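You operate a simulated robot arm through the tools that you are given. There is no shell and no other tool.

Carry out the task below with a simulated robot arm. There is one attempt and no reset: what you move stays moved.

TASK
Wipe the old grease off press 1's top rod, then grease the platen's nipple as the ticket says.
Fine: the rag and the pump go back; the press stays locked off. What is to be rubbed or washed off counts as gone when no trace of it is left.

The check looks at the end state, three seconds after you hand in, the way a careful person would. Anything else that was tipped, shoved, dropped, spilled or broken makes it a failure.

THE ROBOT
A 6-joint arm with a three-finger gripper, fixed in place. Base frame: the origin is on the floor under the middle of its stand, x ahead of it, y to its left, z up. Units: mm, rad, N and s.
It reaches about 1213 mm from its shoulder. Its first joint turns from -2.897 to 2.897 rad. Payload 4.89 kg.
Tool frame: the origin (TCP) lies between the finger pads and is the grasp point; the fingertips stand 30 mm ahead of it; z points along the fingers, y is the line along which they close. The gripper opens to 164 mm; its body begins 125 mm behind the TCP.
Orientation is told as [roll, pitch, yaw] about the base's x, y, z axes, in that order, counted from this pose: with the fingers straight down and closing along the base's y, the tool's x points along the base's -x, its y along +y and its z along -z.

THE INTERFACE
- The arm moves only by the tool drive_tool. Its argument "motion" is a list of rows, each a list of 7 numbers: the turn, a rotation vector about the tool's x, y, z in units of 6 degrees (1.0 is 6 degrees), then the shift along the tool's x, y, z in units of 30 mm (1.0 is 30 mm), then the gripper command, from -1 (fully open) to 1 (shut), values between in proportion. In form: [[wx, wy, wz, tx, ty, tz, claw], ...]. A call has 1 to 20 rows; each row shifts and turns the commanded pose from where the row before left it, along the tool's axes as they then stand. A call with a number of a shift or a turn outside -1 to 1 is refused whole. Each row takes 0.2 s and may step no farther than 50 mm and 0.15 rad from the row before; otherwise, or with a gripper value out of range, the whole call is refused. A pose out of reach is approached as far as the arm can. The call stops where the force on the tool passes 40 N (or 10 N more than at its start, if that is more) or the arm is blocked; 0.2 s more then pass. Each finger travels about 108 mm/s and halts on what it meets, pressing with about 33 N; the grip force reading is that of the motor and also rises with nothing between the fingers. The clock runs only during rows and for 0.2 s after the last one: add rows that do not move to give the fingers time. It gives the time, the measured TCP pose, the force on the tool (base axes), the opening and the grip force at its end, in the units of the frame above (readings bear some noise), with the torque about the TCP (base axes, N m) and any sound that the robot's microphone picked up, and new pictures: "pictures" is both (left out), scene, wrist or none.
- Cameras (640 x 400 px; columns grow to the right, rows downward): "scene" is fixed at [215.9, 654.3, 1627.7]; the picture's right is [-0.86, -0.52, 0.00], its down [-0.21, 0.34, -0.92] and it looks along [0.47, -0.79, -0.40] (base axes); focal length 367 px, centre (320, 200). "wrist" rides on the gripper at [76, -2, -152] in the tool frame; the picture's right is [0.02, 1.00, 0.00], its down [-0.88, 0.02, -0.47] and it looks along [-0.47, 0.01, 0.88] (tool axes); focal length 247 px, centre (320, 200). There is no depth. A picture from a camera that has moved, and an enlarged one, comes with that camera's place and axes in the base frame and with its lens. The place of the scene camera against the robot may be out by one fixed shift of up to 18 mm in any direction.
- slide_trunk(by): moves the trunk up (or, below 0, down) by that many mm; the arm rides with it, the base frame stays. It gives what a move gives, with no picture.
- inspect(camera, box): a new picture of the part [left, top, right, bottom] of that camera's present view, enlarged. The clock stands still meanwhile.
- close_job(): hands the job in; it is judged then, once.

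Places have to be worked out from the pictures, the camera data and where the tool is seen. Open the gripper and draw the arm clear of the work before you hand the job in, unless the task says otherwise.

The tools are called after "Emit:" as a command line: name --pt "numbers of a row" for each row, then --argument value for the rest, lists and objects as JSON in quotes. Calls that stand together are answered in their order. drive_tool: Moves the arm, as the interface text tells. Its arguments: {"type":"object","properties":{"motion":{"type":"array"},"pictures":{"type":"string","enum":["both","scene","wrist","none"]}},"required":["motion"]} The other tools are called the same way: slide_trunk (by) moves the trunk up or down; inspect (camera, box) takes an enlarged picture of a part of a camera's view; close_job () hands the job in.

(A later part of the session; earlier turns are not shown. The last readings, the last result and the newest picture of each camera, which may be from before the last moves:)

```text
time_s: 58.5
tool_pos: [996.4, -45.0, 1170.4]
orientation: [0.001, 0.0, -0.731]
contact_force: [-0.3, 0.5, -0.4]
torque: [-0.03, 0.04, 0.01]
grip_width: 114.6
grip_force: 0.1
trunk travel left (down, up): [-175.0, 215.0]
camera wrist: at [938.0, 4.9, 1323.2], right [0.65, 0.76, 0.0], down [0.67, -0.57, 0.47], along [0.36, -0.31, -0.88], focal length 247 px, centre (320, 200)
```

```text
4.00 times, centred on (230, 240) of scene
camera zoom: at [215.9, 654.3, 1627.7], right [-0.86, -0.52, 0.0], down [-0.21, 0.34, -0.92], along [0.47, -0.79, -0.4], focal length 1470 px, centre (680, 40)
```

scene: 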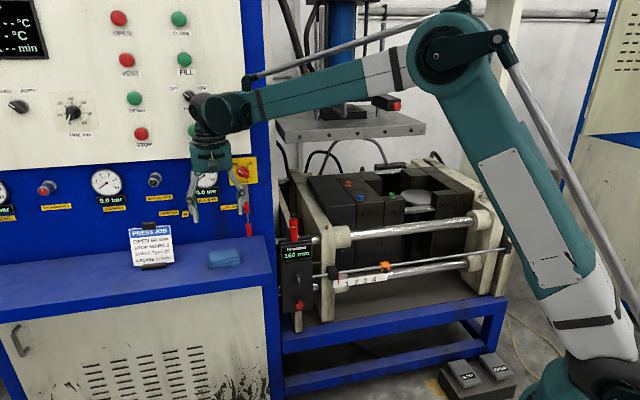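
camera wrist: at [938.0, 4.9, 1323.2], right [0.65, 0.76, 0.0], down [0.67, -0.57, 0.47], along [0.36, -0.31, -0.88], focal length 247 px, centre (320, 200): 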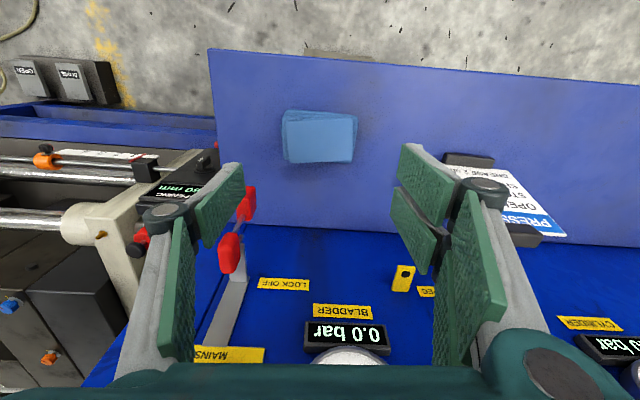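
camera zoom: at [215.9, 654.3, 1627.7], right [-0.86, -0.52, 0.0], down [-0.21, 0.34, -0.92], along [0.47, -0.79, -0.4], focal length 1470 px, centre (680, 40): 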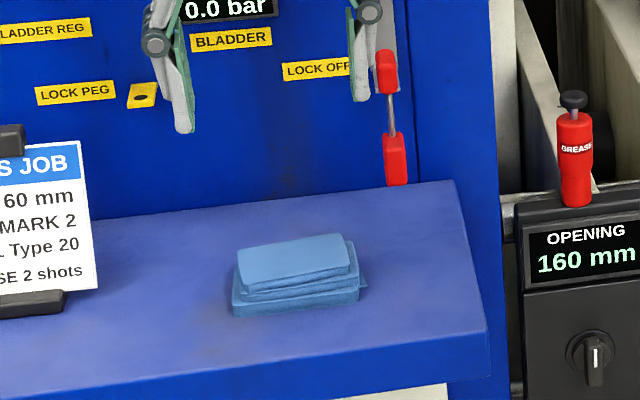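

The rag is back on the shelf in its place, only a few degrees turned. I go back over the rod with empty fingers to verify the wiping.

Emit:
drive_tool --pt "0 0 0 -0.15 -0.7 0 -0.5" --pt "0 0 0 -0.19 -0.97 0 -0.6" --pt "0 0 0 -0.19 -0.97 0 -0.8" --pt "0 0 0 -0.19 -0.97 0 -1" --pt "0 0 0 -0.19 -0.97 0 -1" --pt "0 0 0 -0.19 -0.97 0 -1" --pt "0 0 0 -0.19 -0.97 0 -1" --pt "0 0 0 -0.19 -0.97 0 -1" --pt "0 0 0 -0.19 -0.97 0 -1" --pt "0 0 0 -0.19 -0.97 0 -1" --pt "0 0 0 -0.19 -0.97 0 -1" --pt "0 0 0 -0.19 -0.97 0 -1" --pt "0 0 0 -0.19 -0.97 0 -1" --pt "0 0 0 -0.19 -0.97 0 -1" --pt "0 0 0 -0.19 -0.97 0 -1" --pt "0 0 0 -0.19 -0.97 0 -1" --pt "0 0 0 -0.19 -0.97 0 -1" --pt "0 0 0 -0.19 -0.97 0 -1" --pt "0 0 0 -0.19 -0.97 0 -1" --pt "0 0 0 -0.19 -0.97 0 -1" --pictures "none"

Emit:
drive_tool --pt "0 0 0 -0.7 -0.8 0.6 -1" --pt "0 0 0 -0.7 -0.8 0.9 -1" --pt "0 0 0 -0.7 -0.8 0.9 -1" --pt "0 0 0 -0.7 -0.4 0.9 -1" --pt "0 0 0 -0.7 0 0.9 -1" --pictures "wrist"

Emit:
inspect --camera "wrist" --box '[180, 80, 420, 230]'

```text
time_s: 62.7
tool_pos: [698.7, -547.6, 1169.8]
orientation: [0.001, 0.0, -0.732]
contact_force: [0.1, 1.2, -0.3]
torque: [-0.17, 0.09, -0.02]
grip_width: 163.8
grip_force: 0.1
trunk travel left (down, up): [-175.0, 215.0]
```

```text
time_s: 63.9
tool_pos: [720.2, -681.0, 1043.7]
orientation: [0.002, 0.001, -0.731]
contact_force: [-1.2, 0.7, -0.1]
torque: [-0.1, -0.16, 0.03]
grip_width: 164.1
grip_force: 0.1
trunk travel left (down, up): [-175.0, 215.0]
camera wrist: at [661.6, -631.1, 1196.8], right [0.65, 0.76, 0.0], down [0.67, -0.57, 0.47], along [0.36, -0.31, -0.88], focal length 247 px, centre (320, 200)
```

wrist: 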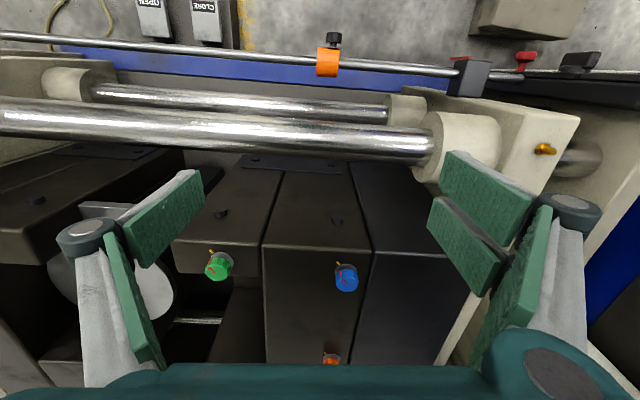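

```text
2.67 times, centred on (300, 155) of wrist
camera zoom: at [661.6, -631.1, 1196.8], right [0.65, 0.76, 0.0], down [0.67, -0.57, 0.47], along [0.36, -0.31, -0.88], focal length 659 px, centre (373, 320)
```

zoom: 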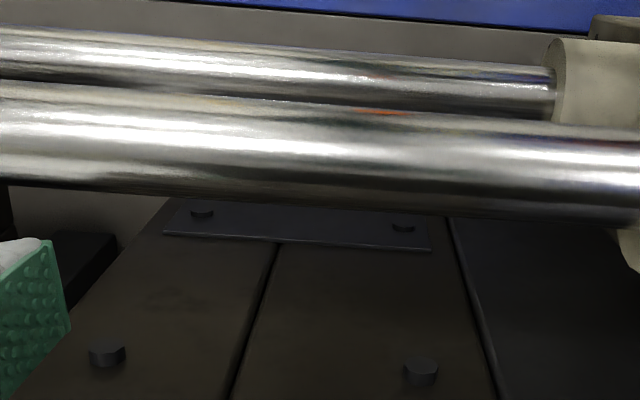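

Compared with the same view earlier, the brown patch has vanished. I zoom tightly for a last check on faint traces.

Emit:
inspect --camera "wrist" --box '[240, 115, 320, 165]'

Emit:
inspect --camera "wrist" --box '[310, 115, 390, 165]'

Emit:
inspect --camera "wrist" --box '[120, 95, 250, 160]'

```text
8.00 times, centred on (280, 140) of wrist
camera zoom: at [661.6, -631.1, 1196.8], right [0.65, 0.76, 0.0], down [0.67, -0.57, 0.47], along [0.36, -0.31, -0.88], focal length 1976 px, centre (640, 680)
```

zoom: 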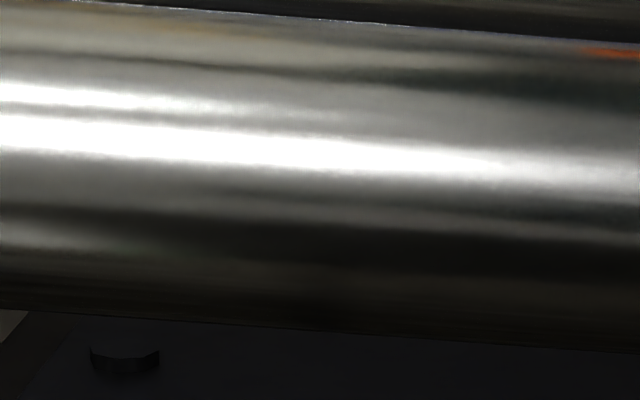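

```text
8.00 times, centred on (350, 140) of wrist
camera zoom: at [661.6, -631.1, 1196.8], right [0.65, 0.76, 0.0], down [0.67, -0.57, 0.47], along [0.36, -0.31, -0.88], focal length 1976 px, centre (80, 680)
```

zoom: 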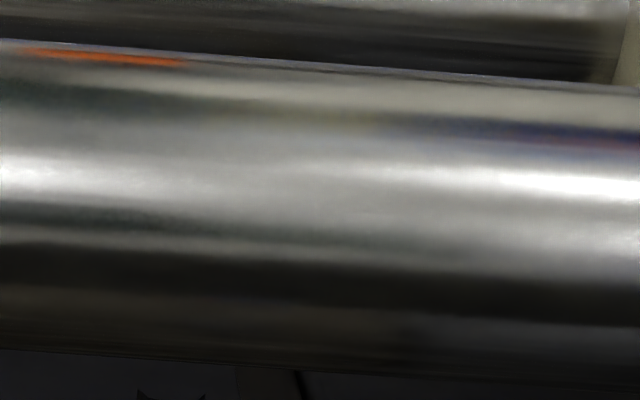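

```text
4.92 times, centred on (185, 128) of wrist
camera zoom: at [661.6, -631.1, 1196.8], right [0.65, 0.76, 0.0], down [0.67, -0.57, 0.47], along [0.36, -0.31, -0.88], focal length 1216 px, centre (985, 557)
```

zoom: 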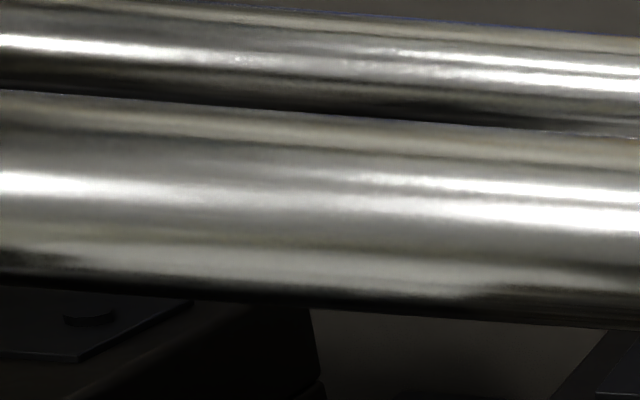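

The rod is clean. Next is the pump, which I want to see up close from the front, so I move up and over to face it.

Emit:
drive_tool --pt "0 0 0 0.8 0 -0.84 -1" --pt "0 0 0 0.8 0 -0.84 -1" --pt "0 0 0 0.8 0 -0.84 -1" --pt "0 0 0 0.8 0 -0.84 -1" --pt "0 0 0 0.8 0 -0.84 -1" --pt "0 0 0 0.4 0.9 0 -1" --pt "0 0 0 0.4 0.9 0 -1" --pt "0 0 0 0.4 0.9 0 -1" --pt "0 0 0 0.4 0.9 0 -1" --pt "0 0 0 0.4 0.9 0 -1" --pt "0 0 0 0.4 0.9 0 -1" --pt "0 0 0 0.4 0.9 0 -1" --pt "0 0 0 0.4 0.9 0 -1" --pt "0 0 0 0.4 0.9 0 -1" --pt "0 0 0 0.4 0.9 0 -1" --pt "0 0 0 0.4 0.9 0 -1" --pt "0 0 0 0.4 0.9 0 -1" --pictures "none"

Emit:
drive_tool --pt "0 -1 0 0 0 0 -1" --pt "0 -1 0 0 0 0 -1" --pt "0 -1 0 0 0 0 -1" --pt "0 -1 0 0 0 0 -1" --pt "0 -1 0 0 0 0 -1" --pt "0 -1 0 0 0 0 -1" --pt "0 0 0 0 0 0 -1" --pictures "both"

```text
time_s: 67.5
tool_pos: [738.7, -262.8, 1169.3]
orientation: [0.002, -0.001, -0.732]
contact_force: [0.4, -1.1, -0.7]
torque: [0.17, -0.05, -0.02]
grip_width: 163.9
grip_force: 0.1
trunk travel left (down, up): [-175.0, 215.0]
```

```text
time_s: 69.1
tool_pos: [739.0, -263.3, 1169.3]
orientation: [0.002, -0.63, -0.734]
contact_force: [-1.3, -0.5, -0.5]
torque: [-0.01, -0.02, 0.0]
grip_width: 164.0
grip_force: 0.0
trunk travel left (down, up): [-175.0, 215.0]
camera wrist: at [625.0, -162.6, 1248.7], right [0.65, 0.76, -0.01], down [0.33, -0.28, 0.9], along [0.68, -0.59, -0.43], focal length 247 px, centre (320, 200)
```

scene: 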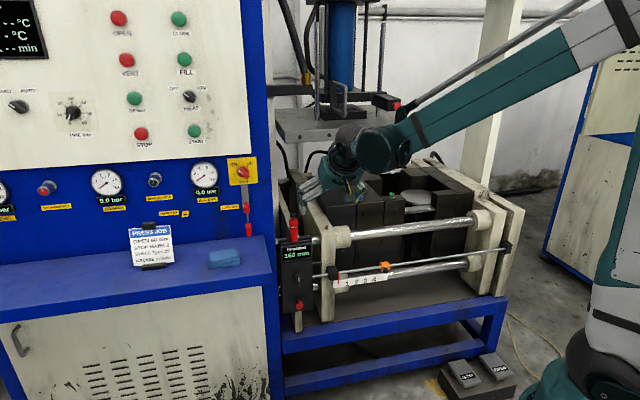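
wrist: 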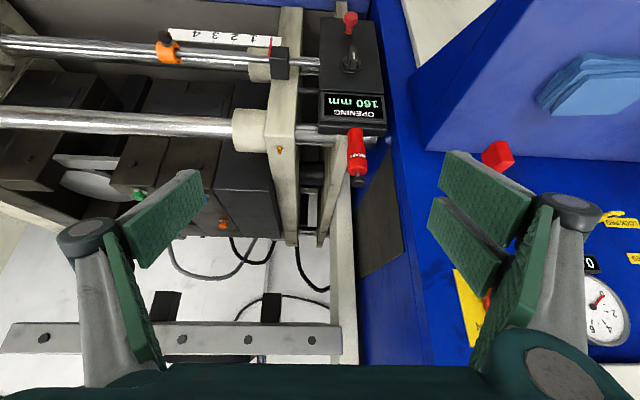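

I lower 130 mm to view the pump and nipple more from the side.

Emit:
drive_tool --pt "0 0 0 0.64 0 0.875 -1" --pt "0 0 0 0.64 0 0.875 -1" --pt "0 0 0 0.64 0 0.875 -1" --pt "0 0 0 0.64 0 0.875 -1" --pt "0 -1 0 0 0 0 -1" --pt "0 -1 0 0 0 0 -1" --pt "0 0 0 0 0 0 -1" --pictures "both"

Emit:
inspect --camera "wrist" --box '[300, 100, 460, 200]'

Emit:
inspect --camera "wrist" --box '[200, 120, 360, 220]'

```text
time_s: 70.7
tool_pos: [739.4, -263.4, 1040.0]
orientation: [0.002, -0.837, -0.732]
contact_force: [-0.3, -0.6, 0.1]
torque: [0.01, 0.0, -0.02]
grip_width: 164.0
grip_force: 0.2
trunk travel left (down, up): [-175.0, 215.0]
camera wrist: at [615.6, -153.9, 1085.5], right [0.66, 0.75, -0.01], down [0.19, -0.15, 0.97], along [0.73, -0.64, -0.24], focal length 247 px, centre (320, 200)
```

scene: 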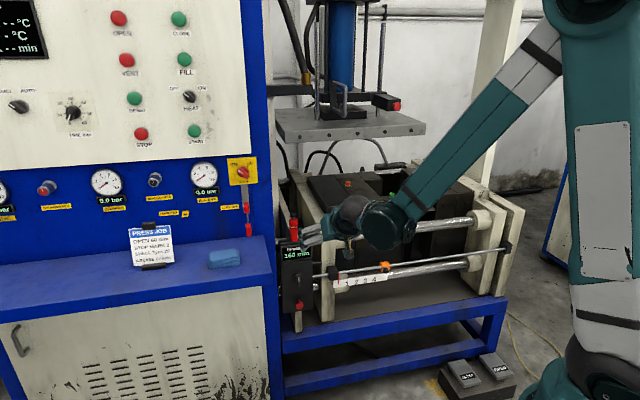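
wrist: 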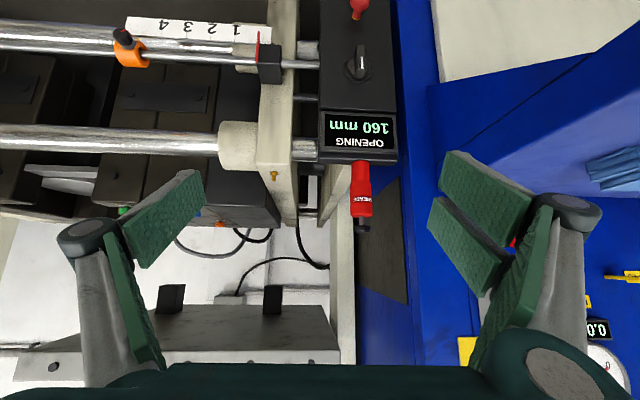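

```text
4.00 times, centred on (380, 150) of wrist
camera zoom: at [615.6, -153.9, 1085.5], right [0.66, 0.75, -0.01], down [0.19, -0.15, 0.97], along [0.73, -0.64, -0.24], focal length 988 px, centre (80, 400)
```

zoom: 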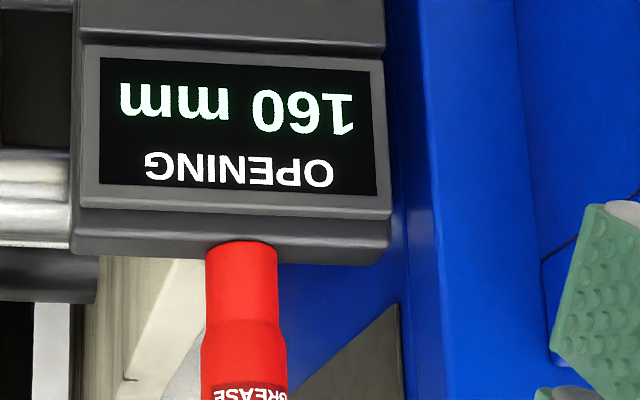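

```text
4.00 times, centred on (280, 170) of wrist
camera zoom: at [615.6, -153.9, 1085.5], right [0.66, 0.75, -0.01], down [0.19, -0.15, 0.97], along [0.73, -0.64, -0.24], focal length 988 px, centre (480, 320)
```

zoom: 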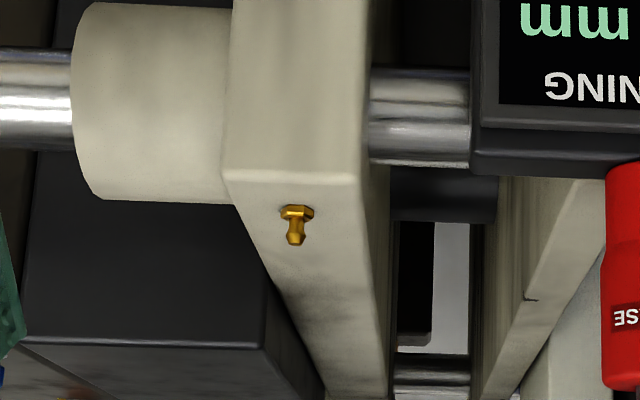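

I zoom on the pump's upper part and knob from this view to get its heights and diameters.

Emit:
inspect --camera "wrist" --box '[320, 150, 400, 240]'

Emit:
inspect --camera "scene" --box '[270, 200, 320, 250]'

```text
4.44 times, centred on (360, 195) of wrist
camera zoom: at [615.6, -153.9, 1085.5], right [0.66, 0.75, -0.01], down [0.19, -0.15, 0.97], along [0.73, -0.64, -0.24], focal length 1098 px, centre (142, 222)
```

zoom: 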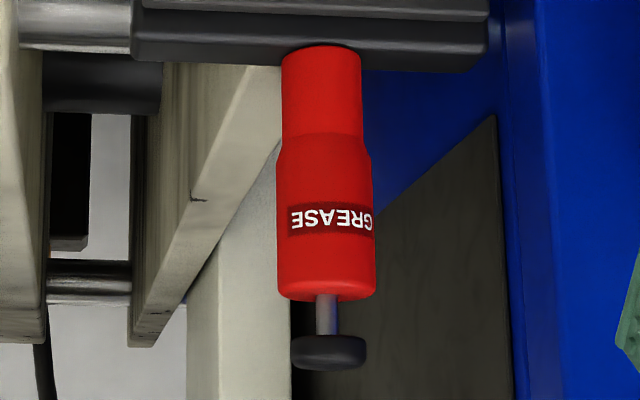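

```text
8.00 times, centred on (295, 225) of scene
camera zoom: at [215.9, 654.3, 1627.7], right [-0.86, -0.52, 0.0], down [-0.21, 0.34, -0.92], along [0.47, -0.79, -0.4], focal length 2940 px, centre (520, 0)
```

zoom: 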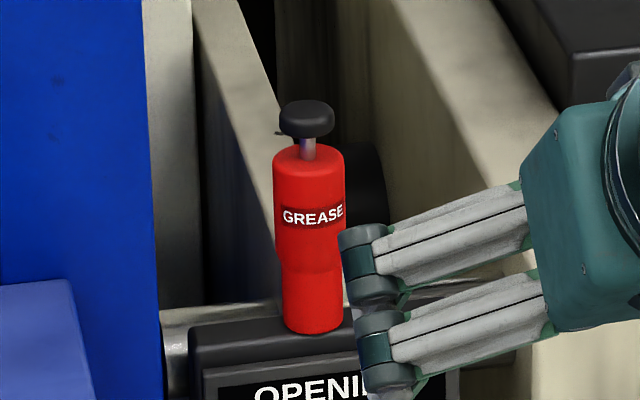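

Pump: axis about (940, -354), standing on the pendant top at z≈931. The narrow part is ⌀29 up to 967, the body ⌀35 up to 1020, and the knob ⌀26 from 1031 to 1043. The nipple is at about (878, -500), tip z≈944. I rise, level the hand, part-close to about 76 mm and go above the pump.

Emit:
drive_tool --pt "0 0 0 -0.805 0 -0.725 -1" --pt "0 0 0 -0.805 0 -0.725 -1" --pt "0 0 0 -0.805 0 -0.725 -1" --pt "0 0 0 -0.805 0 -0.725 -0.6" --pt "0 1 0 0 0 0 -0.3" --pt "0 1 0 0 0 0 0.07" --pt "0 1 0 0 0 0 0.07" --pt "0 1 0 0 0 0 0.07" --pt "0 1 0 0 0 0 0.07" --pt "0 1 0 0 0 0 0.07" --pt "0 1 0 0 0 0 0.07" --pt "0 0.99 0 0 0 0 0.07" --pt "0 0 0 0 0 0 0.07" --pictures "wrist"

Emit:
inspect --camera "wrist" --box '[200, 150, 440, 300]'

```text
time_s: 73.5
tool_pos: [739.9, -262.7, 1169.6]
orientation: [0.002, -0.001, -0.732]
contact_force: [1.0, -0.2, -1.4]
torque: [0.03, 0.06, -0.03]
grip_width: 76.3
grip_force: 0.1
trunk travel left (down, up): [-175.0, 215.0]
camera wrist: at [681.3, -213.1, 1323.1], right [0.65, 0.76, 0.0], down [0.67, -0.57, 0.47], along [0.36, -0.31, -0.88], focal length 247 px, centre (320, 200)
```

wrist: 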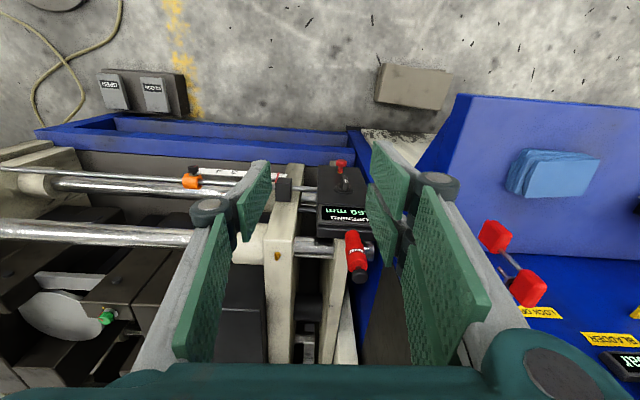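

```text
2.67 times, centred on (320, 225) of wrist
camera zoom: at [681.3, -213.1, 1323.1], right [0.65, 0.76, 0.0], down [0.67, -0.57, 0.47], along [0.36, -0.31, -0.88], focal length 659 px, centre (320, 133)
```

zoom: 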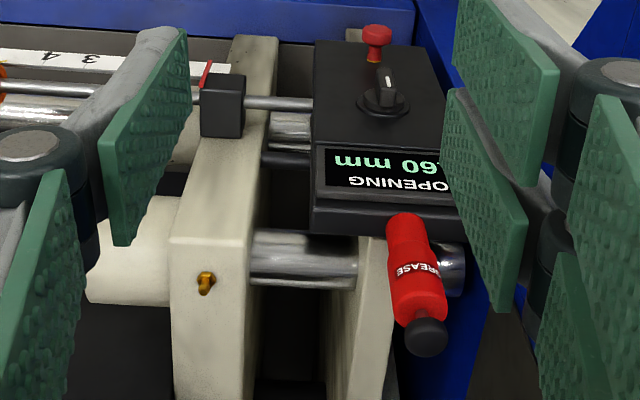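

I move 210 mm forward and 66 mm along y so the TCP is over the pump axis, staying at z≈1170.

Emit:
drive_tool --pt "0 0 0 -0.874 0.274 0 0.07" --pt "0 0 0 -0.874 0.274 0 0.07" --pt "0 0 0 -0.874 0.274 0 0.07" --pt "0 0 0 -0.874 0.274 0 0.07" --pt "0 0 0 -0.874 0.274 0 0.07" --pt "0 0 0 -0.874 0.274 0 0.07" --pt "0 0 0 -0.874 0.274 0 0.07" --pt "0 0 0 -0.874 0.274 0 0.07" --pt "0 0 0 0 0 0 0.07" --pictures "both"

Emit:
inspect --camera "wrist" --box '[200, 60, 440, 210]'

Emit:
inspect --camera "scene" --box '[230, 90, 390, 250]'

```text
time_s: 75.5
tool_pos: [941.3, -353.6, 1168.8]
orientation: [0.001, 0.001, -0.732]
contact_force: [0.5, -0.3, -0.2]
torque: [0.04, 0.08, 0.0]
grip_width: 76.2
grip_force: 0.0
trunk travel left (down, up): [-175.0, 215.0]
camera wrist: at [882.5, -303.9, 1323.0], right [0.65, 0.76, 0.0], down [0.67, -0.57, 0.47], along [0.36, -0.31, -0.88], focal length 247 px, centre (320, 200)
```

scene: 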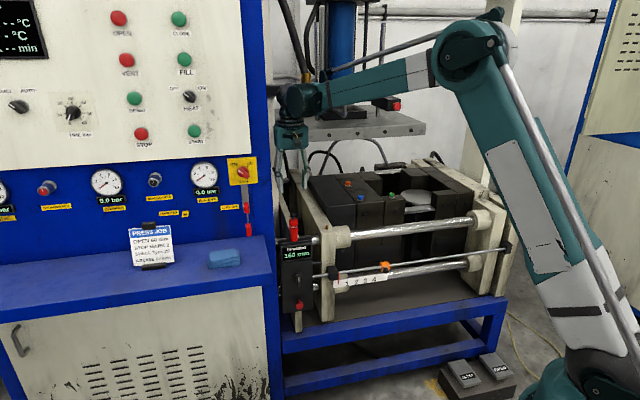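
wrist: 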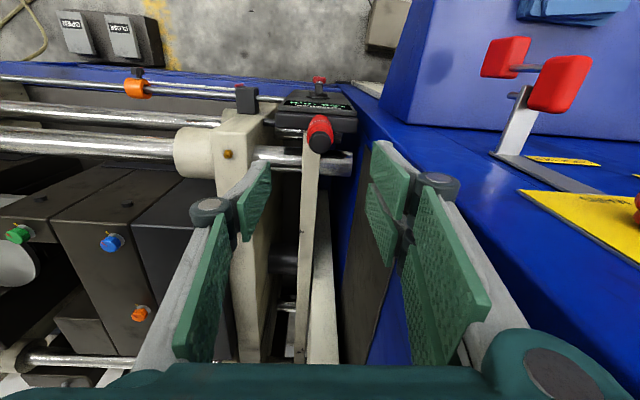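

```text
2.67 times, centred on (320, 135) of wrist
camera zoom: at [882.5, -303.9, 1323.0], right [0.65, 0.76, 0.0], down [0.67, -0.57, 0.47], along [0.36, -0.31, -0.88], focal length 659 px, centre (320, 373)
```

zoom: 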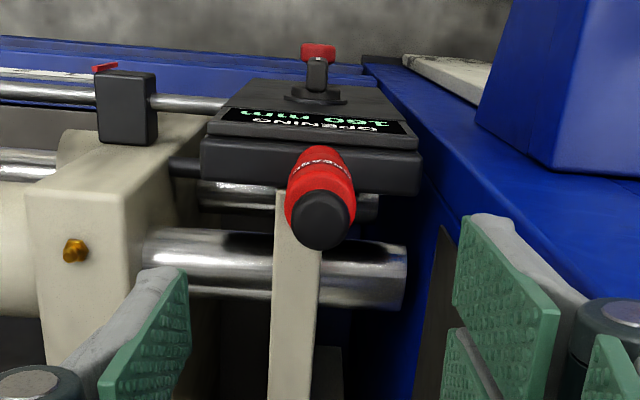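

```text
2.50 times, centred on (310, 170) of scene
camera zoom: at [215.9, 654.3, 1627.7], right [-0.86, -0.52, 0.0], down [-0.21, 0.34, -0.92], along [0.47, -0.79, -0.4], focal length 919 px, centre (345, 275)
```

zoom: 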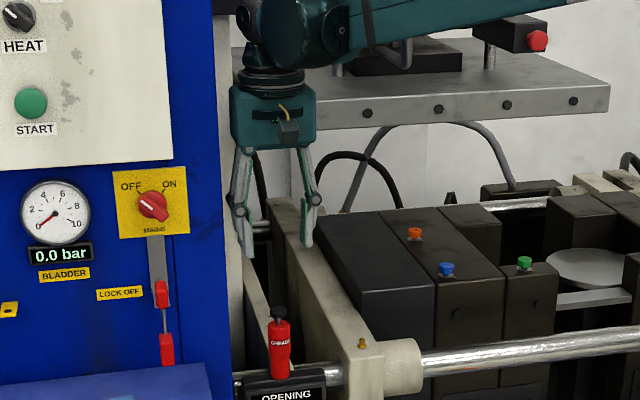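

The pump axis is confirmed at about (940.8, -354.8). Before descending I zoom on the nipple from this view to fix its place too.

Emit:
inspect --camera "wrist" --box '[205, 130, 255, 180]'

Emit:
inspect --camera "wrist" --box '[290, 100, 350, 160]'

```text
8.00 times, centred on (230, 155) of wrist
camera zoom: at [882.5, -303.9, 1323.0], right [0.65, 0.76, 0.0], down [0.67, -0.57, 0.47], along [0.36, -0.31, -0.88], focal length 1976 px, centre (1040, 560)
```

zoom: 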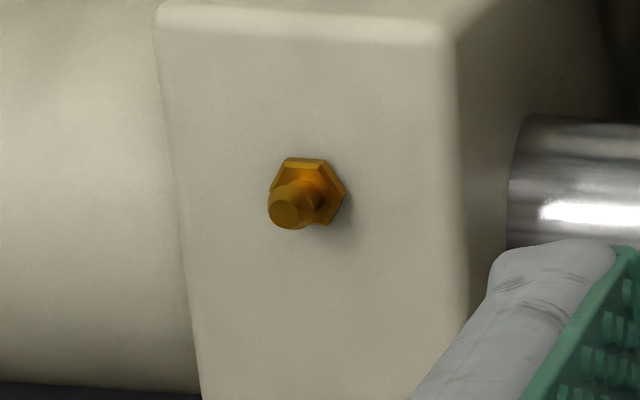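

```text
6.67 times, centred on (320, 130) of wrist
camera zoom: at [882.5, -303.9, 1323.0], right [0.65, 0.76, 0.0], down [0.67, -0.57, 0.47], along [0.36, -0.31, -0.88], focal length 1646 px, centre (320, 667)
```

zoom: 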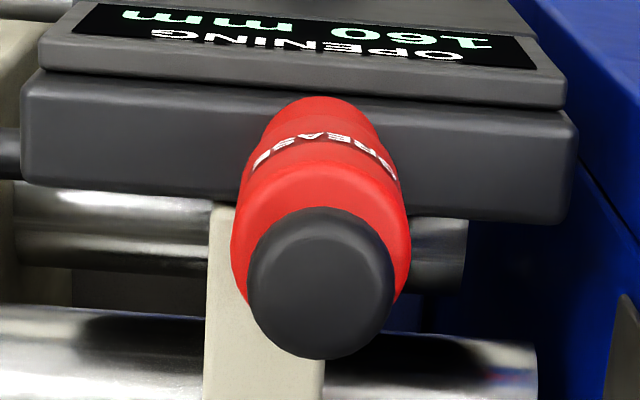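

Nipple fixed at about (878.6, -498.4) and pump axis at (940.4, -354.2), right under the TCP. I descend to TCP z≈995, tips at 965 above the pendant, and close on the red body.

Emit:
drive_tool --pt "0 0 0 0 -0.02 0.9 0.07" --pt "0 0 0 0 -0.02 0.9 0.07" --pt "0 0 0 0 0 0.9 0.07" --pt "0 0 0 0 0 0.9 0.07" --pt "0 0 0 0 0 0.9 0.07" --pt "0 0 0 0 0 0.8 0.07" --pt "0 0 0 0 0 0.5 0.07" --pt "0 0 0 0 0 0 0.07" --pictures "both"

Emit:
inspect --camera "wrist" --box '[200, 60, 440, 210]'

Emit:
inspect --camera "scene" --box '[240, 170, 350, 270]'

```text
time_s: 77.3
tool_pos: [938.3, -355.9, 995.7]
orientation: [0.002, -0.001, -0.731]
contact_force: [0.4, 0.6, -0.5]
torque: [0.01, 0.04, 0.01]
grip_width: 76.5
grip_force: 0.2
trunk travel left (down, up): [-175.0, 215.0]
camera wrist: at [880.2, -305.5, 1149.1], right [0.65, 0.76, 0.0], down [0.67, -0.57, 0.47], along [0.36, -0.31, -0.88], focal length 247 px, centre (320, 200)
```

scene: 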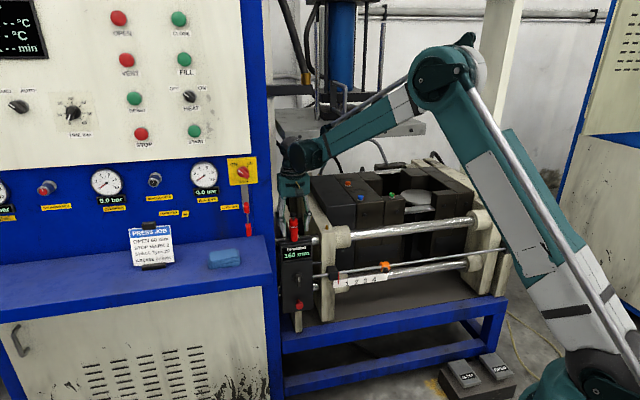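
wrist: 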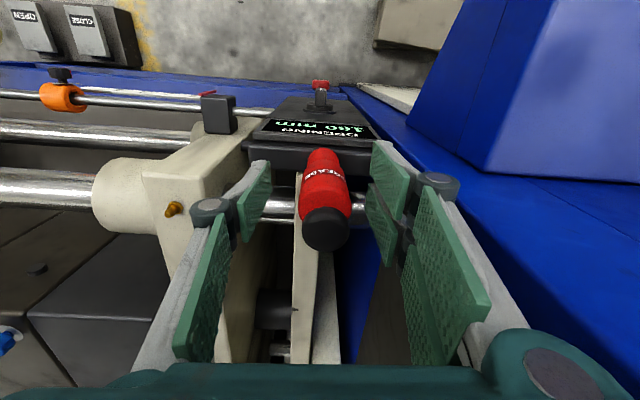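

```text
2.67 times, centred on (320, 135) of wrist
camera zoom: at [880.2, -305.5, 1149.1], right [0.65, 0.76, 0.0], down [0.67, -0.57, 0.47], along [0.36, -0.31, -0.88], focal length 659 px, centre (320, 373)
```

zoom: 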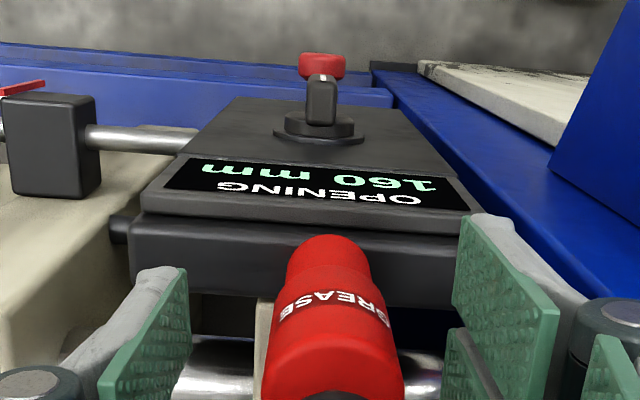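

```text
4.00 times, centred on (295, 220) of scene
camera zoom: at [215.9, 654.3, 1627.7], right [-0.86, -0.52, 0.0], down [-0.21, 0.34, -0.92], along [0.47, -0.79, -0.4], focal length 1470 px, centre (420, 120)
```

zoom: 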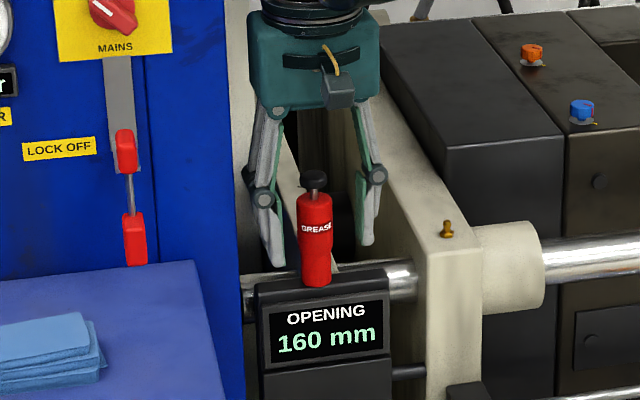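

The pump stands centred between the pads to within about 2 mm. I close the fingers on it.

Emit:
drive_tool --pt "0 0 0 0 0 0 0.3" --pt "0 0 0 0 0 0 0.5" --pt "0 0 0 0 0 0 1" --pt "0 0 0 0 0 0 1" --pt "0 0 0 0 0 0 1" --pictures "both"

Emit:
inspect --camera "wrist" --box '[200, 120, 440, 270]'

Emit:
inspect --camera "scene" --box '[240, 170, 350, 270]'

```text
time_s: 78.5
tool_pos: [937.7, -355.5, 996.0]
orientation: [0.001, -0.002, -0.731]
contact_force: [5.4, 1.1, 6.2]
torque: [0.18, -0.29, -0.05]
grip_width: 31.9
grip_force: 32.9
trunk travel left (down, up): [-175.0, 215.0]
camera wrist: at [880.2, -305.1, 1149.7], right [0.65, 0.76, 0.0], down [0.67, -0.57, 0.47], along [0.36, -0.31, -0.88], focal length 247 px, centre (320, 200)
```

scene: 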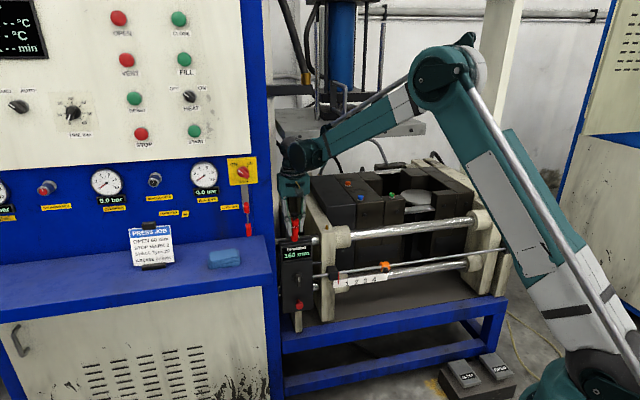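
wrist: 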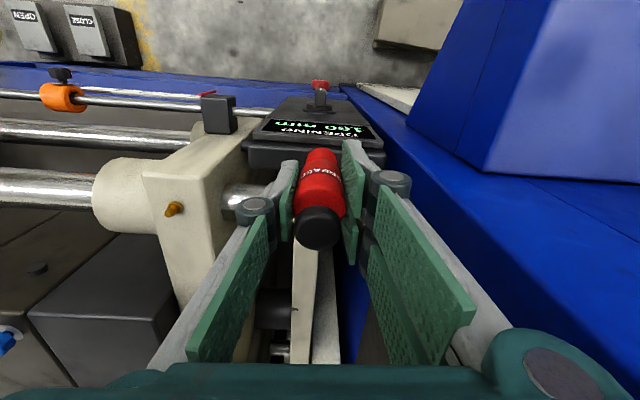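

```text
2.67 times, centred on (320, 195) of wrist
camera zoom: at [880.2, -305.1, 1149.7], right [0.65, 0.76, 0.0], down [0.67, -0.57, 0.47], along [0.36, -0.31, -0.88], focal length 659 px, centre (320, 213)
```

zoom: 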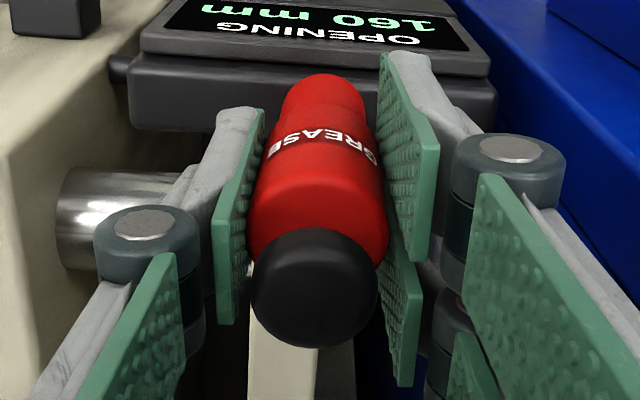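

```text
4.00 times, centred on (295, 220) of scene
camera zoom: at [215.9, 654.3, 1627.7], right [-0.86, -0.52, 0.0], down [-0.21, 0.34, -0.92], along [0.47, -0.79, -0.4], focal length 1470 px, centre (420, 120)
```

zoom: 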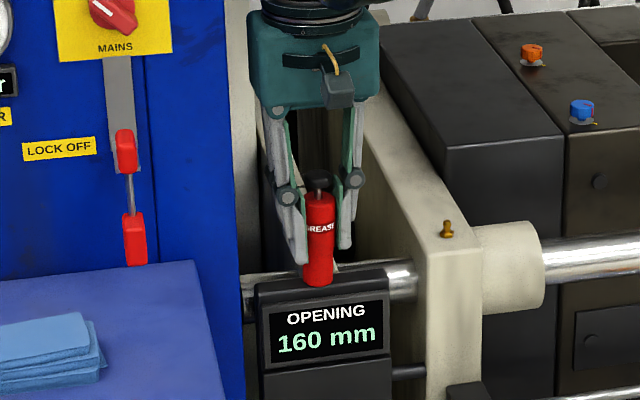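

Gripped at 32 mm with 33 N, with small reaction forces. I lift straight up slowly and look at the pump's lower end.

Emit:
drive_tool --pt "0 0 0 0 0 -0.2 1" --pt "0 0 0 0 0 -0.3 1" --pt "0 0 0 0 0 -0.6 1" --pt "0 0 0 0 0 -0.9 1" --pt "0 0 0 0 0 -0.9 1" --pt "0 0 0 0 0 0 1" --pictures "both"

Emit:
inspect --camera "scene" --box '[260, 160, 340, 250]'

Emit:
inspect --camera "wrist" --box '[200, 120, 440, 270]'

```text
time_s: 79.9
tool_pos: [938.3, -354.0, 1082.7]
orientation: [0.002, -0.002, -0.729]
contact_force: [-0.6, 0.1, -0.3]
torque: [0.01, -0.05, 0.01]
grip_width: 32.2
grip_force: 32.7
trunk travel left (down, up): [-175.0, 215.0]
camera wrist: at [880.4, -304.6, 1236.6], right [0.65, 0.76, 0.0], down [0.67, -0.57, 0.47], along [0.36, -0.31, -0.88], focal length 247 px, centre (320, 200)
```

scene: 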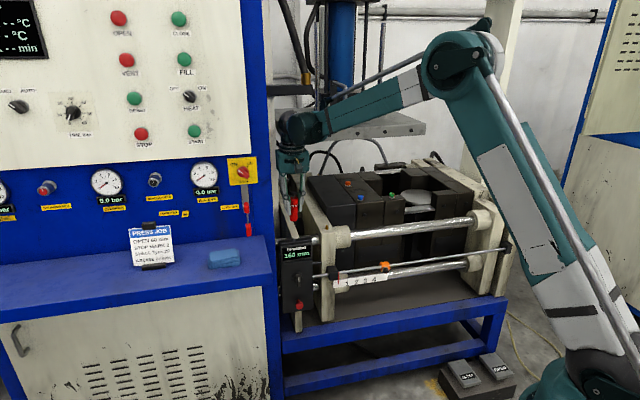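
wrist: 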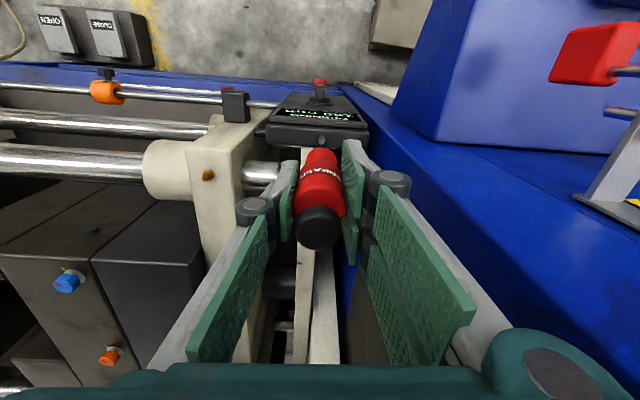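

```text
4.44 times, centred on (300, 205) of scene
camera zoom: at [215.9, 654.3, 1627.7], right [-0.86, -0.52, 0.0], down [-0.21, 0.34, -0.92], along [0.47, -0.79, -0.4], focal length 1633 px, centre (409, 178)
```

zoom: 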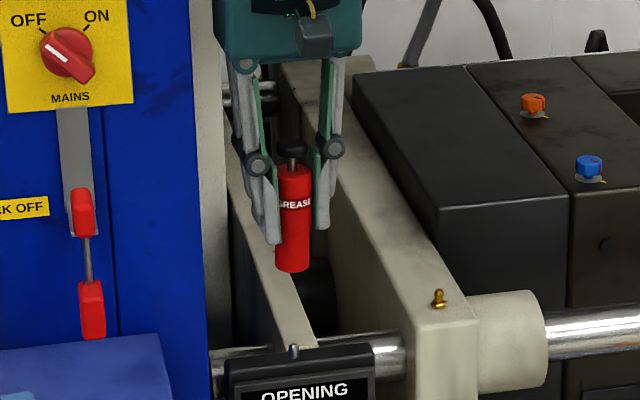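

```text
2.67 times, centred on (320, 195) of wrist
camera zoom: at [880.4, -304.6, 1236.6], right [0.65, 0.76, 0.0], down [0.67, -0.57, 0.47], along [0.36, -0.31, -0.88], focal length 659 px, centre (320, 213)
```

zoom: 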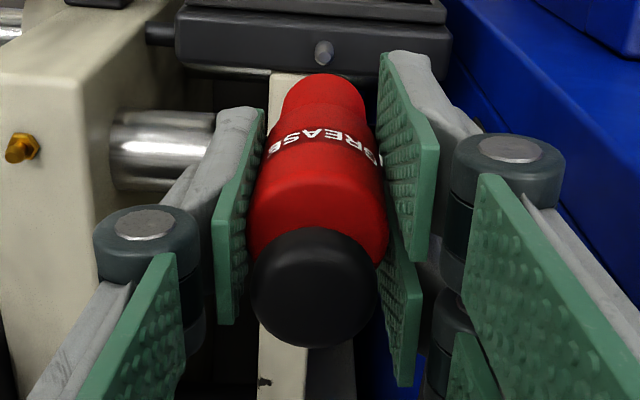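

The pump came off a small steel peg on the pendant, so its bottom has a socket that fits the nipple. I move it sideways by the measured offset (-61, -145) to above the nipple, keeping height.

Emit:
drive_tool --pt "0 0 0 -0.287 -0.827 0 1" --pt "0 0 0 -0.287 -0.827 0 1" --pt "0 0 0 -0.287 -0.827 0 1" --pt "0 0 0 -0.287 -0.827 0 1" --pt "0 0 0 -0.287 -0.827 0 1" --pt "0 0 0 -0.287 -0.827 0 1" --pt "0 0 0 0 0 0 1" --pictures "both"

Emit:
inspect --camera "wrist" --box '[240, 90, 400, 190]'

Emit:
inspect --camera "scene" --box '[290, 160, 370, 240]'

```text
time_s: 81.5
tool_pos: [876.3, -501.6, 1081.7]
orientation: [0.002, 0.0, -0.731]
contact_force: [-0.1, 0.4, -1.7]
torque: [0.03, 0.01, -0.05]
grip_width: 32.1
grip_force: 33.3
trunk travel left (down, up): [-175.0, 215.0]
camera wrist: at [818.0, -450.5, 1234.8], right [0.65, 0.76, 0.0], down [0.67, -0.57, 0.47], along [0.36, -0.31, -0.88], focal length 247 px, centre (320, 200)
```

scene: 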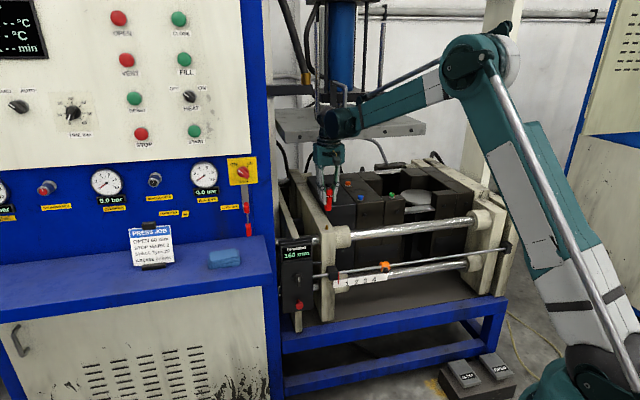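
wrist: 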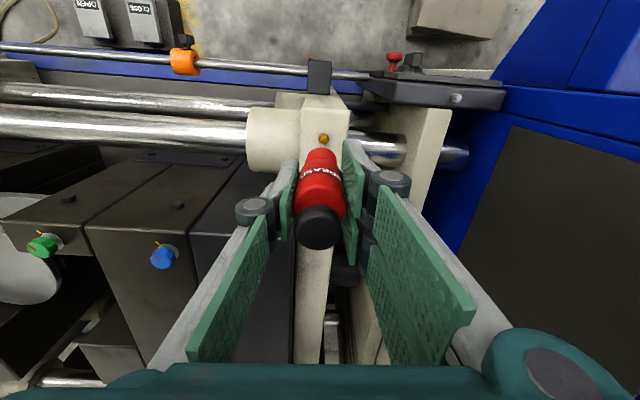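

```text
4.00 times, centred on (320, 140) of wrist
camera zoom: at [818.0, -450.5, 1234.8], right [0.65, 0.76, 0.0], down [0.67, -0.57, 0.47], along [0.36, -0.31, -0.88], focal length 988 px, centre (320, 440)
```

zoom: 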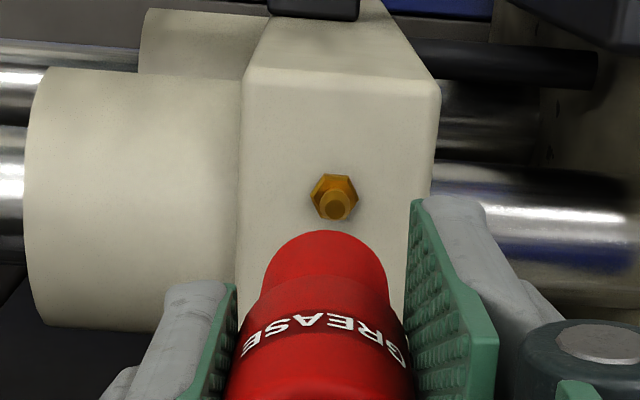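

```text
5.00 times, centred on (330, 200) of scene
camera zoom: at [215.9, 654.3, 1627.7], right [-0.86, -0.52, 0.0], down [-0.21, 0.34, -0.92], along [0.47, -0.79, -0.4], focal length 1837 px, centre (270, 200)
```

zoom: 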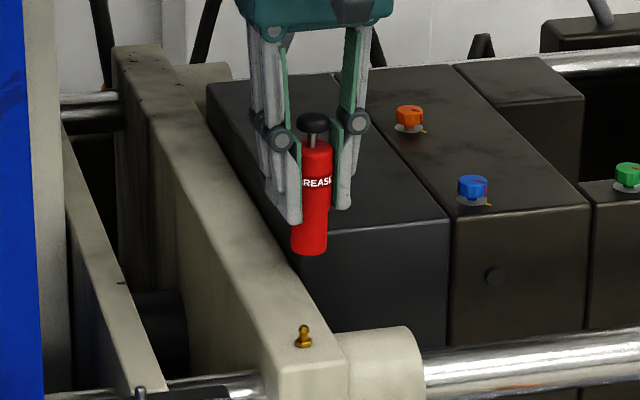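

In this view the nipple sits about 3 mm toward +y from the pump's axis and is aligned to within 1 mm in depth. I shift +3.2 mm in y, lower the pump to just above the nipple tip, and look again.

Emit:
drive_tool --pt "0 0 0 0 0.107 0.5 1" --pt "0 0 0 0 0 0.9 1" --pt "0 0 0 0 0 0.7 1" --pt "0 0 0 0 0 0 1" --pictures "both"

Emit:
inspect --camera "wrist" --box '[270, 110, 370, 180]'

Emit:
inspect --camera "scene" --box '[300, 180, 360, 240]'

```text
time_s: 82.5
tool_pos: [880.6, -498.9, 1017.8]
orientation: [0.002, -0.002, -0.734]
contact_force: [0.0, -0.1, -1.8]
torque: [0.06, 0.05, -0.02]
grip_width: 32.0
grip_force: 32.9
trunk travel left (down, up): [-175.0, 215.0]
camera wrist: at [821.2, -447.9, 1171.8], right [0.65, 0.76, 0.0], down [0.67, -0.57, 0.47], along [0.36, -0.31, -0.88], focal length 247 px, centre (320, 200)
```

scene: 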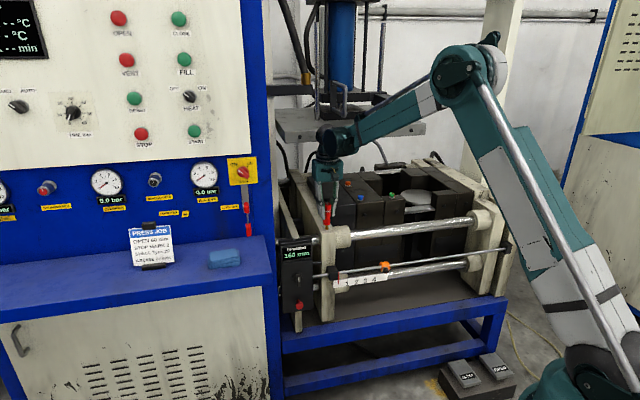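
wrist: 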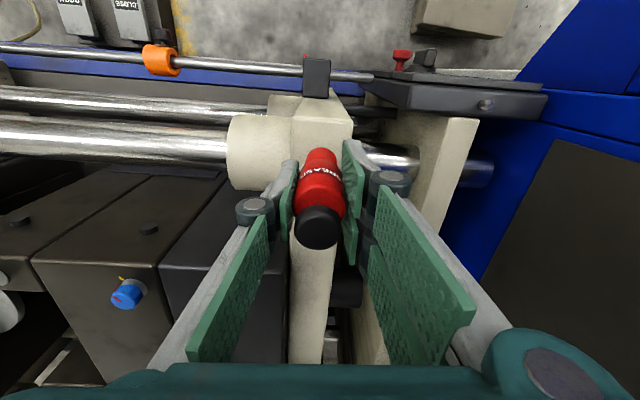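

```text
5.71 times, centred on (320, 145) of wrist
camera zoom: at [821.2, -447.9, 1171.8], right [0.65, 0.76, 0.0], down [0.67, -0.57, 0.47], along [0.36, -0.31, -0.88], focal length 1411 px, centre (320, 514)
```

zoom: 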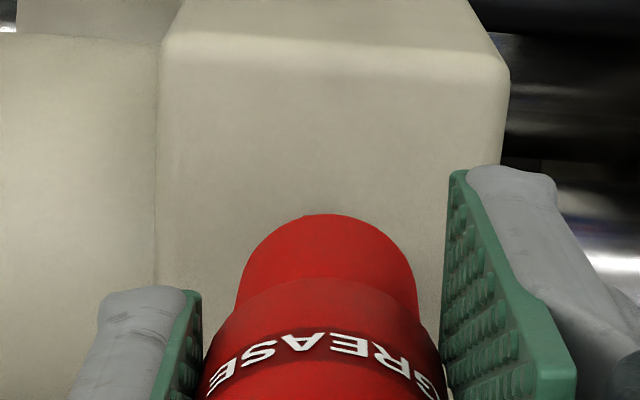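

```text
6.67 times, centred on (330, 210) of scene
camera zoom: at [215.9, 654.3, 1627.7], right [-0.86, -0.52, 0.0], down [-0.21, 0.34, -0.92], along [0.47, -0.79, -0.4], focal length 2450 px, centre (253, 133)
```

zoom: 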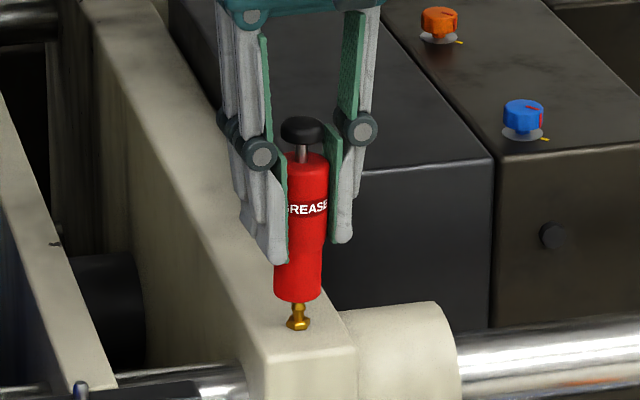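

The scene view shows the pump's bottom directly above the nipple head. I descend in small steps, watching force and sound.

Emit:
drive_tool --pt "0 0 0 0 0 0.15 1" --pt "0 0 0 0 0 0.15 1" --pt "0 0 0 0 0 0 1" --pictures "none"

Emit:
drive_tool --pt "0 0 0 0 0 0.1 1" --pt "0 0 0 0 0 0 1" --pictures "none"

Emit:
inspect --camera "scene" --box '[300, 180, 360, 240]'

```text
time_s: 83.3
tool_pos: [879.3, -497.7, 1009.5]
orientation: [0.002, -0.004, -0.731]
contact_force: [-0.1, 0.0, -0.8]
torque: [0.0, 0.02, 0.01]
grip_width: 32.3
grip_force: 33.1
trunk travel left (down, up): [-175.0, 215.0]
```

```text
time_s: 83.9
tool_pos: [881.2, -497.8, 1007.9]
orientation: [0.002, -0.004, -0.731]
contact_force: [-0.1, 1.0, -1.0]
torque: [0.02, 0.03, -0.01]
grip_width: 32.3
grip_force: 32.9
trunk travel left (down, up): [-175.0, 215.0]
```

```text
6.67 times, centred on (330, 210) of scene
camera zoom: at [215.9, 654.3, 1627.7], right [-0.86, -0.52, 0.0], down [-0.21, 0.34, -0.92], along [0.47, -0.79, -0.4], focal length 2450 px, centre (253, 133)
```

zoom: 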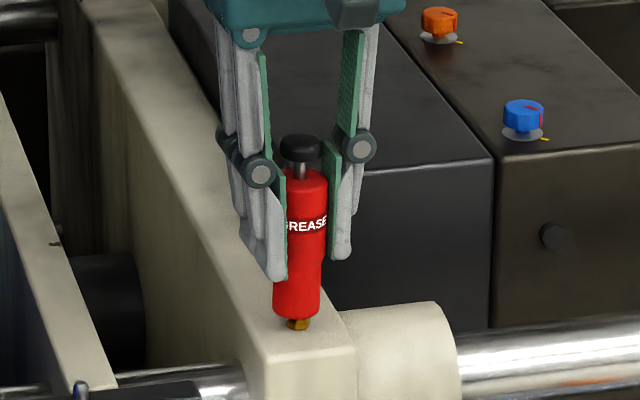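

Still no contact with the bottom about level with the nipple tip. I continue in 3 mm steps.

Emit:
drive_tool --pt "0 0 0 0 0 0.1 1" --pt "0 0 0 0 0 0 1" --pictures "none"

Emit:
drive_tool --pt "0 0 0 0 0 0.1 1" --pt "0 0 0 0 0 0 1" --pictures "none"

Emit:
inspect --camera "scene" --box '[300, 180, 360, 240]'

```text
time_s: 84.5
tool_pos: [879.7, -497.8, 1005.4]
orientation: [0.001, -0.003, -0.732]
contact_force: [-0.4, -0.7, -0.1]
torque: [-0.05, 0.0, -0.01]
grip_width: 32.3
grip_force: 33.2
trunk travel left (down, up): [-175.0, 215.0]
```

```text
time_s: 85.1
tool_pos: [879.4, -498.6, 1001.6]
orientation: [0.002, -0.001, -0.732]
contact_force: [-6.8, 5.7, -4.7]
torque: [0.23, 0.27, 0.11]
grip_width: 32.0
grip_force: 32.9
trunk travel left (down, up): [-175.0, 215.0]
```

```text
6.67 times, centred on (330, 210) of scene
camera zoom: at [215.9, 654.3, 1627.7], right [-0.86, -0.52, 0.0], down [-0.21, 0.34, -0.92], along [0.47, -0.79, -0.4], focal length 2450 px, centre (253, 133)
```

zoom: 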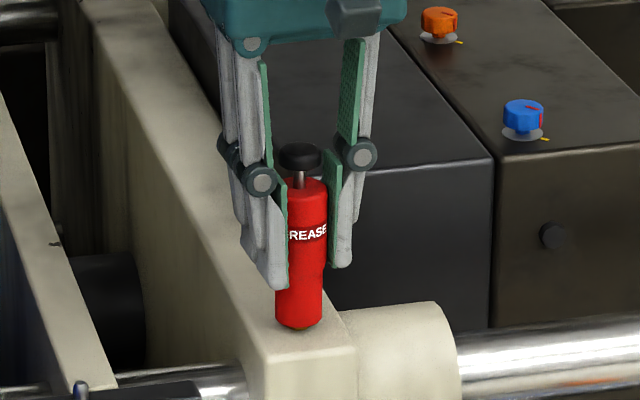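

Forces changed to about 9 N toward the robot and 4.7 N pulling down, so the pump seems to have snapped onto the nipple. I ease 1.2 mm toward the robot to relieve the side load and check.

Emit:
drive_tool --pt "0 0 0 0.04 0 0 1" --pt "0 0 0 0 0 0 1" --pictures "both"

Emit:
inspect --camera "wrist" --box '[240, 110, 400, 260]'

```text
time_s: 85.7
tool_pos: [878.8, -498.4, 1002.4]
orientation: [0.003, -0.002, -0.731]
contact_force: [10.0, -2.3, -0.7]
torque: [-0.1, -0.38, -0.03]
grip_width: 31.9
grip_force: 32.9
trunk travel left (down, up): [-175.0, 215.0]
camera wrist: at [820.8, -447.7, 1155.4], right [0.65, 0.76, 0.0], down [0.67, -0.57, 0.47], along [0.36, -0.31, -0.88], focal length 247 px, centre (320, 200)
```

scene: 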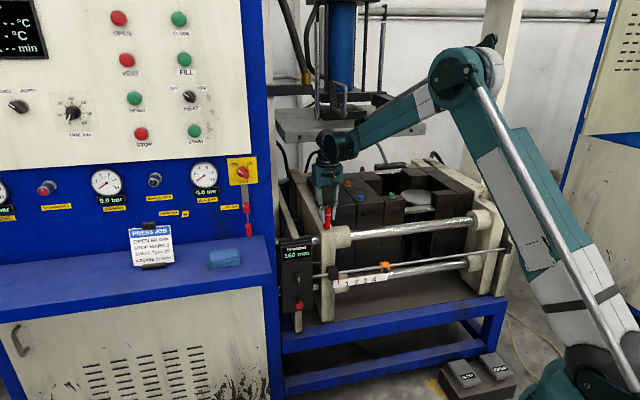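
wrist: 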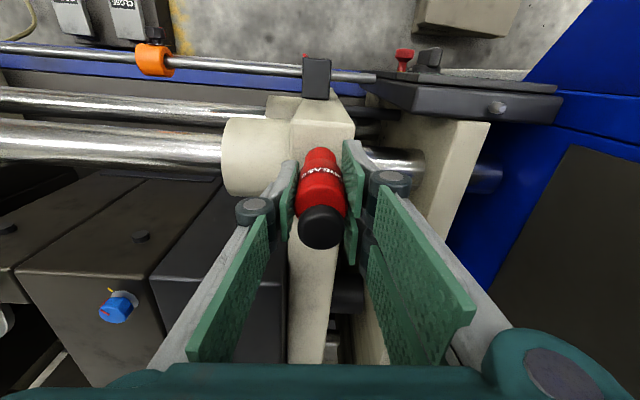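

```text
2.67 times, centred on (320, 185) of wrist
camera zoom: at [820.8, -447.7, 1155.4], right [0.65, 0.76, 0.0], down [0.67, -0.57, 0.47], along [0.36, -0.31, -0.88], focal length 659 px, centre (320, 240)
```

zoom: 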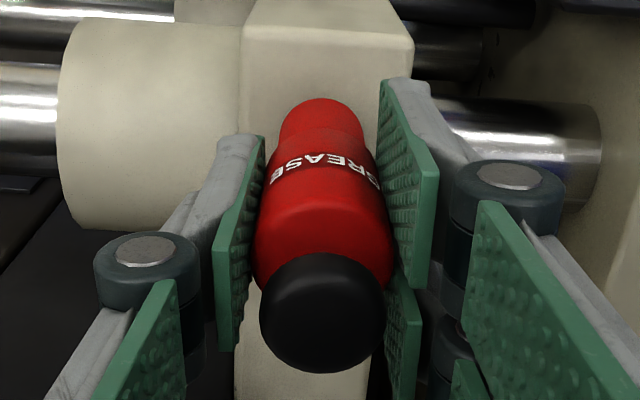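

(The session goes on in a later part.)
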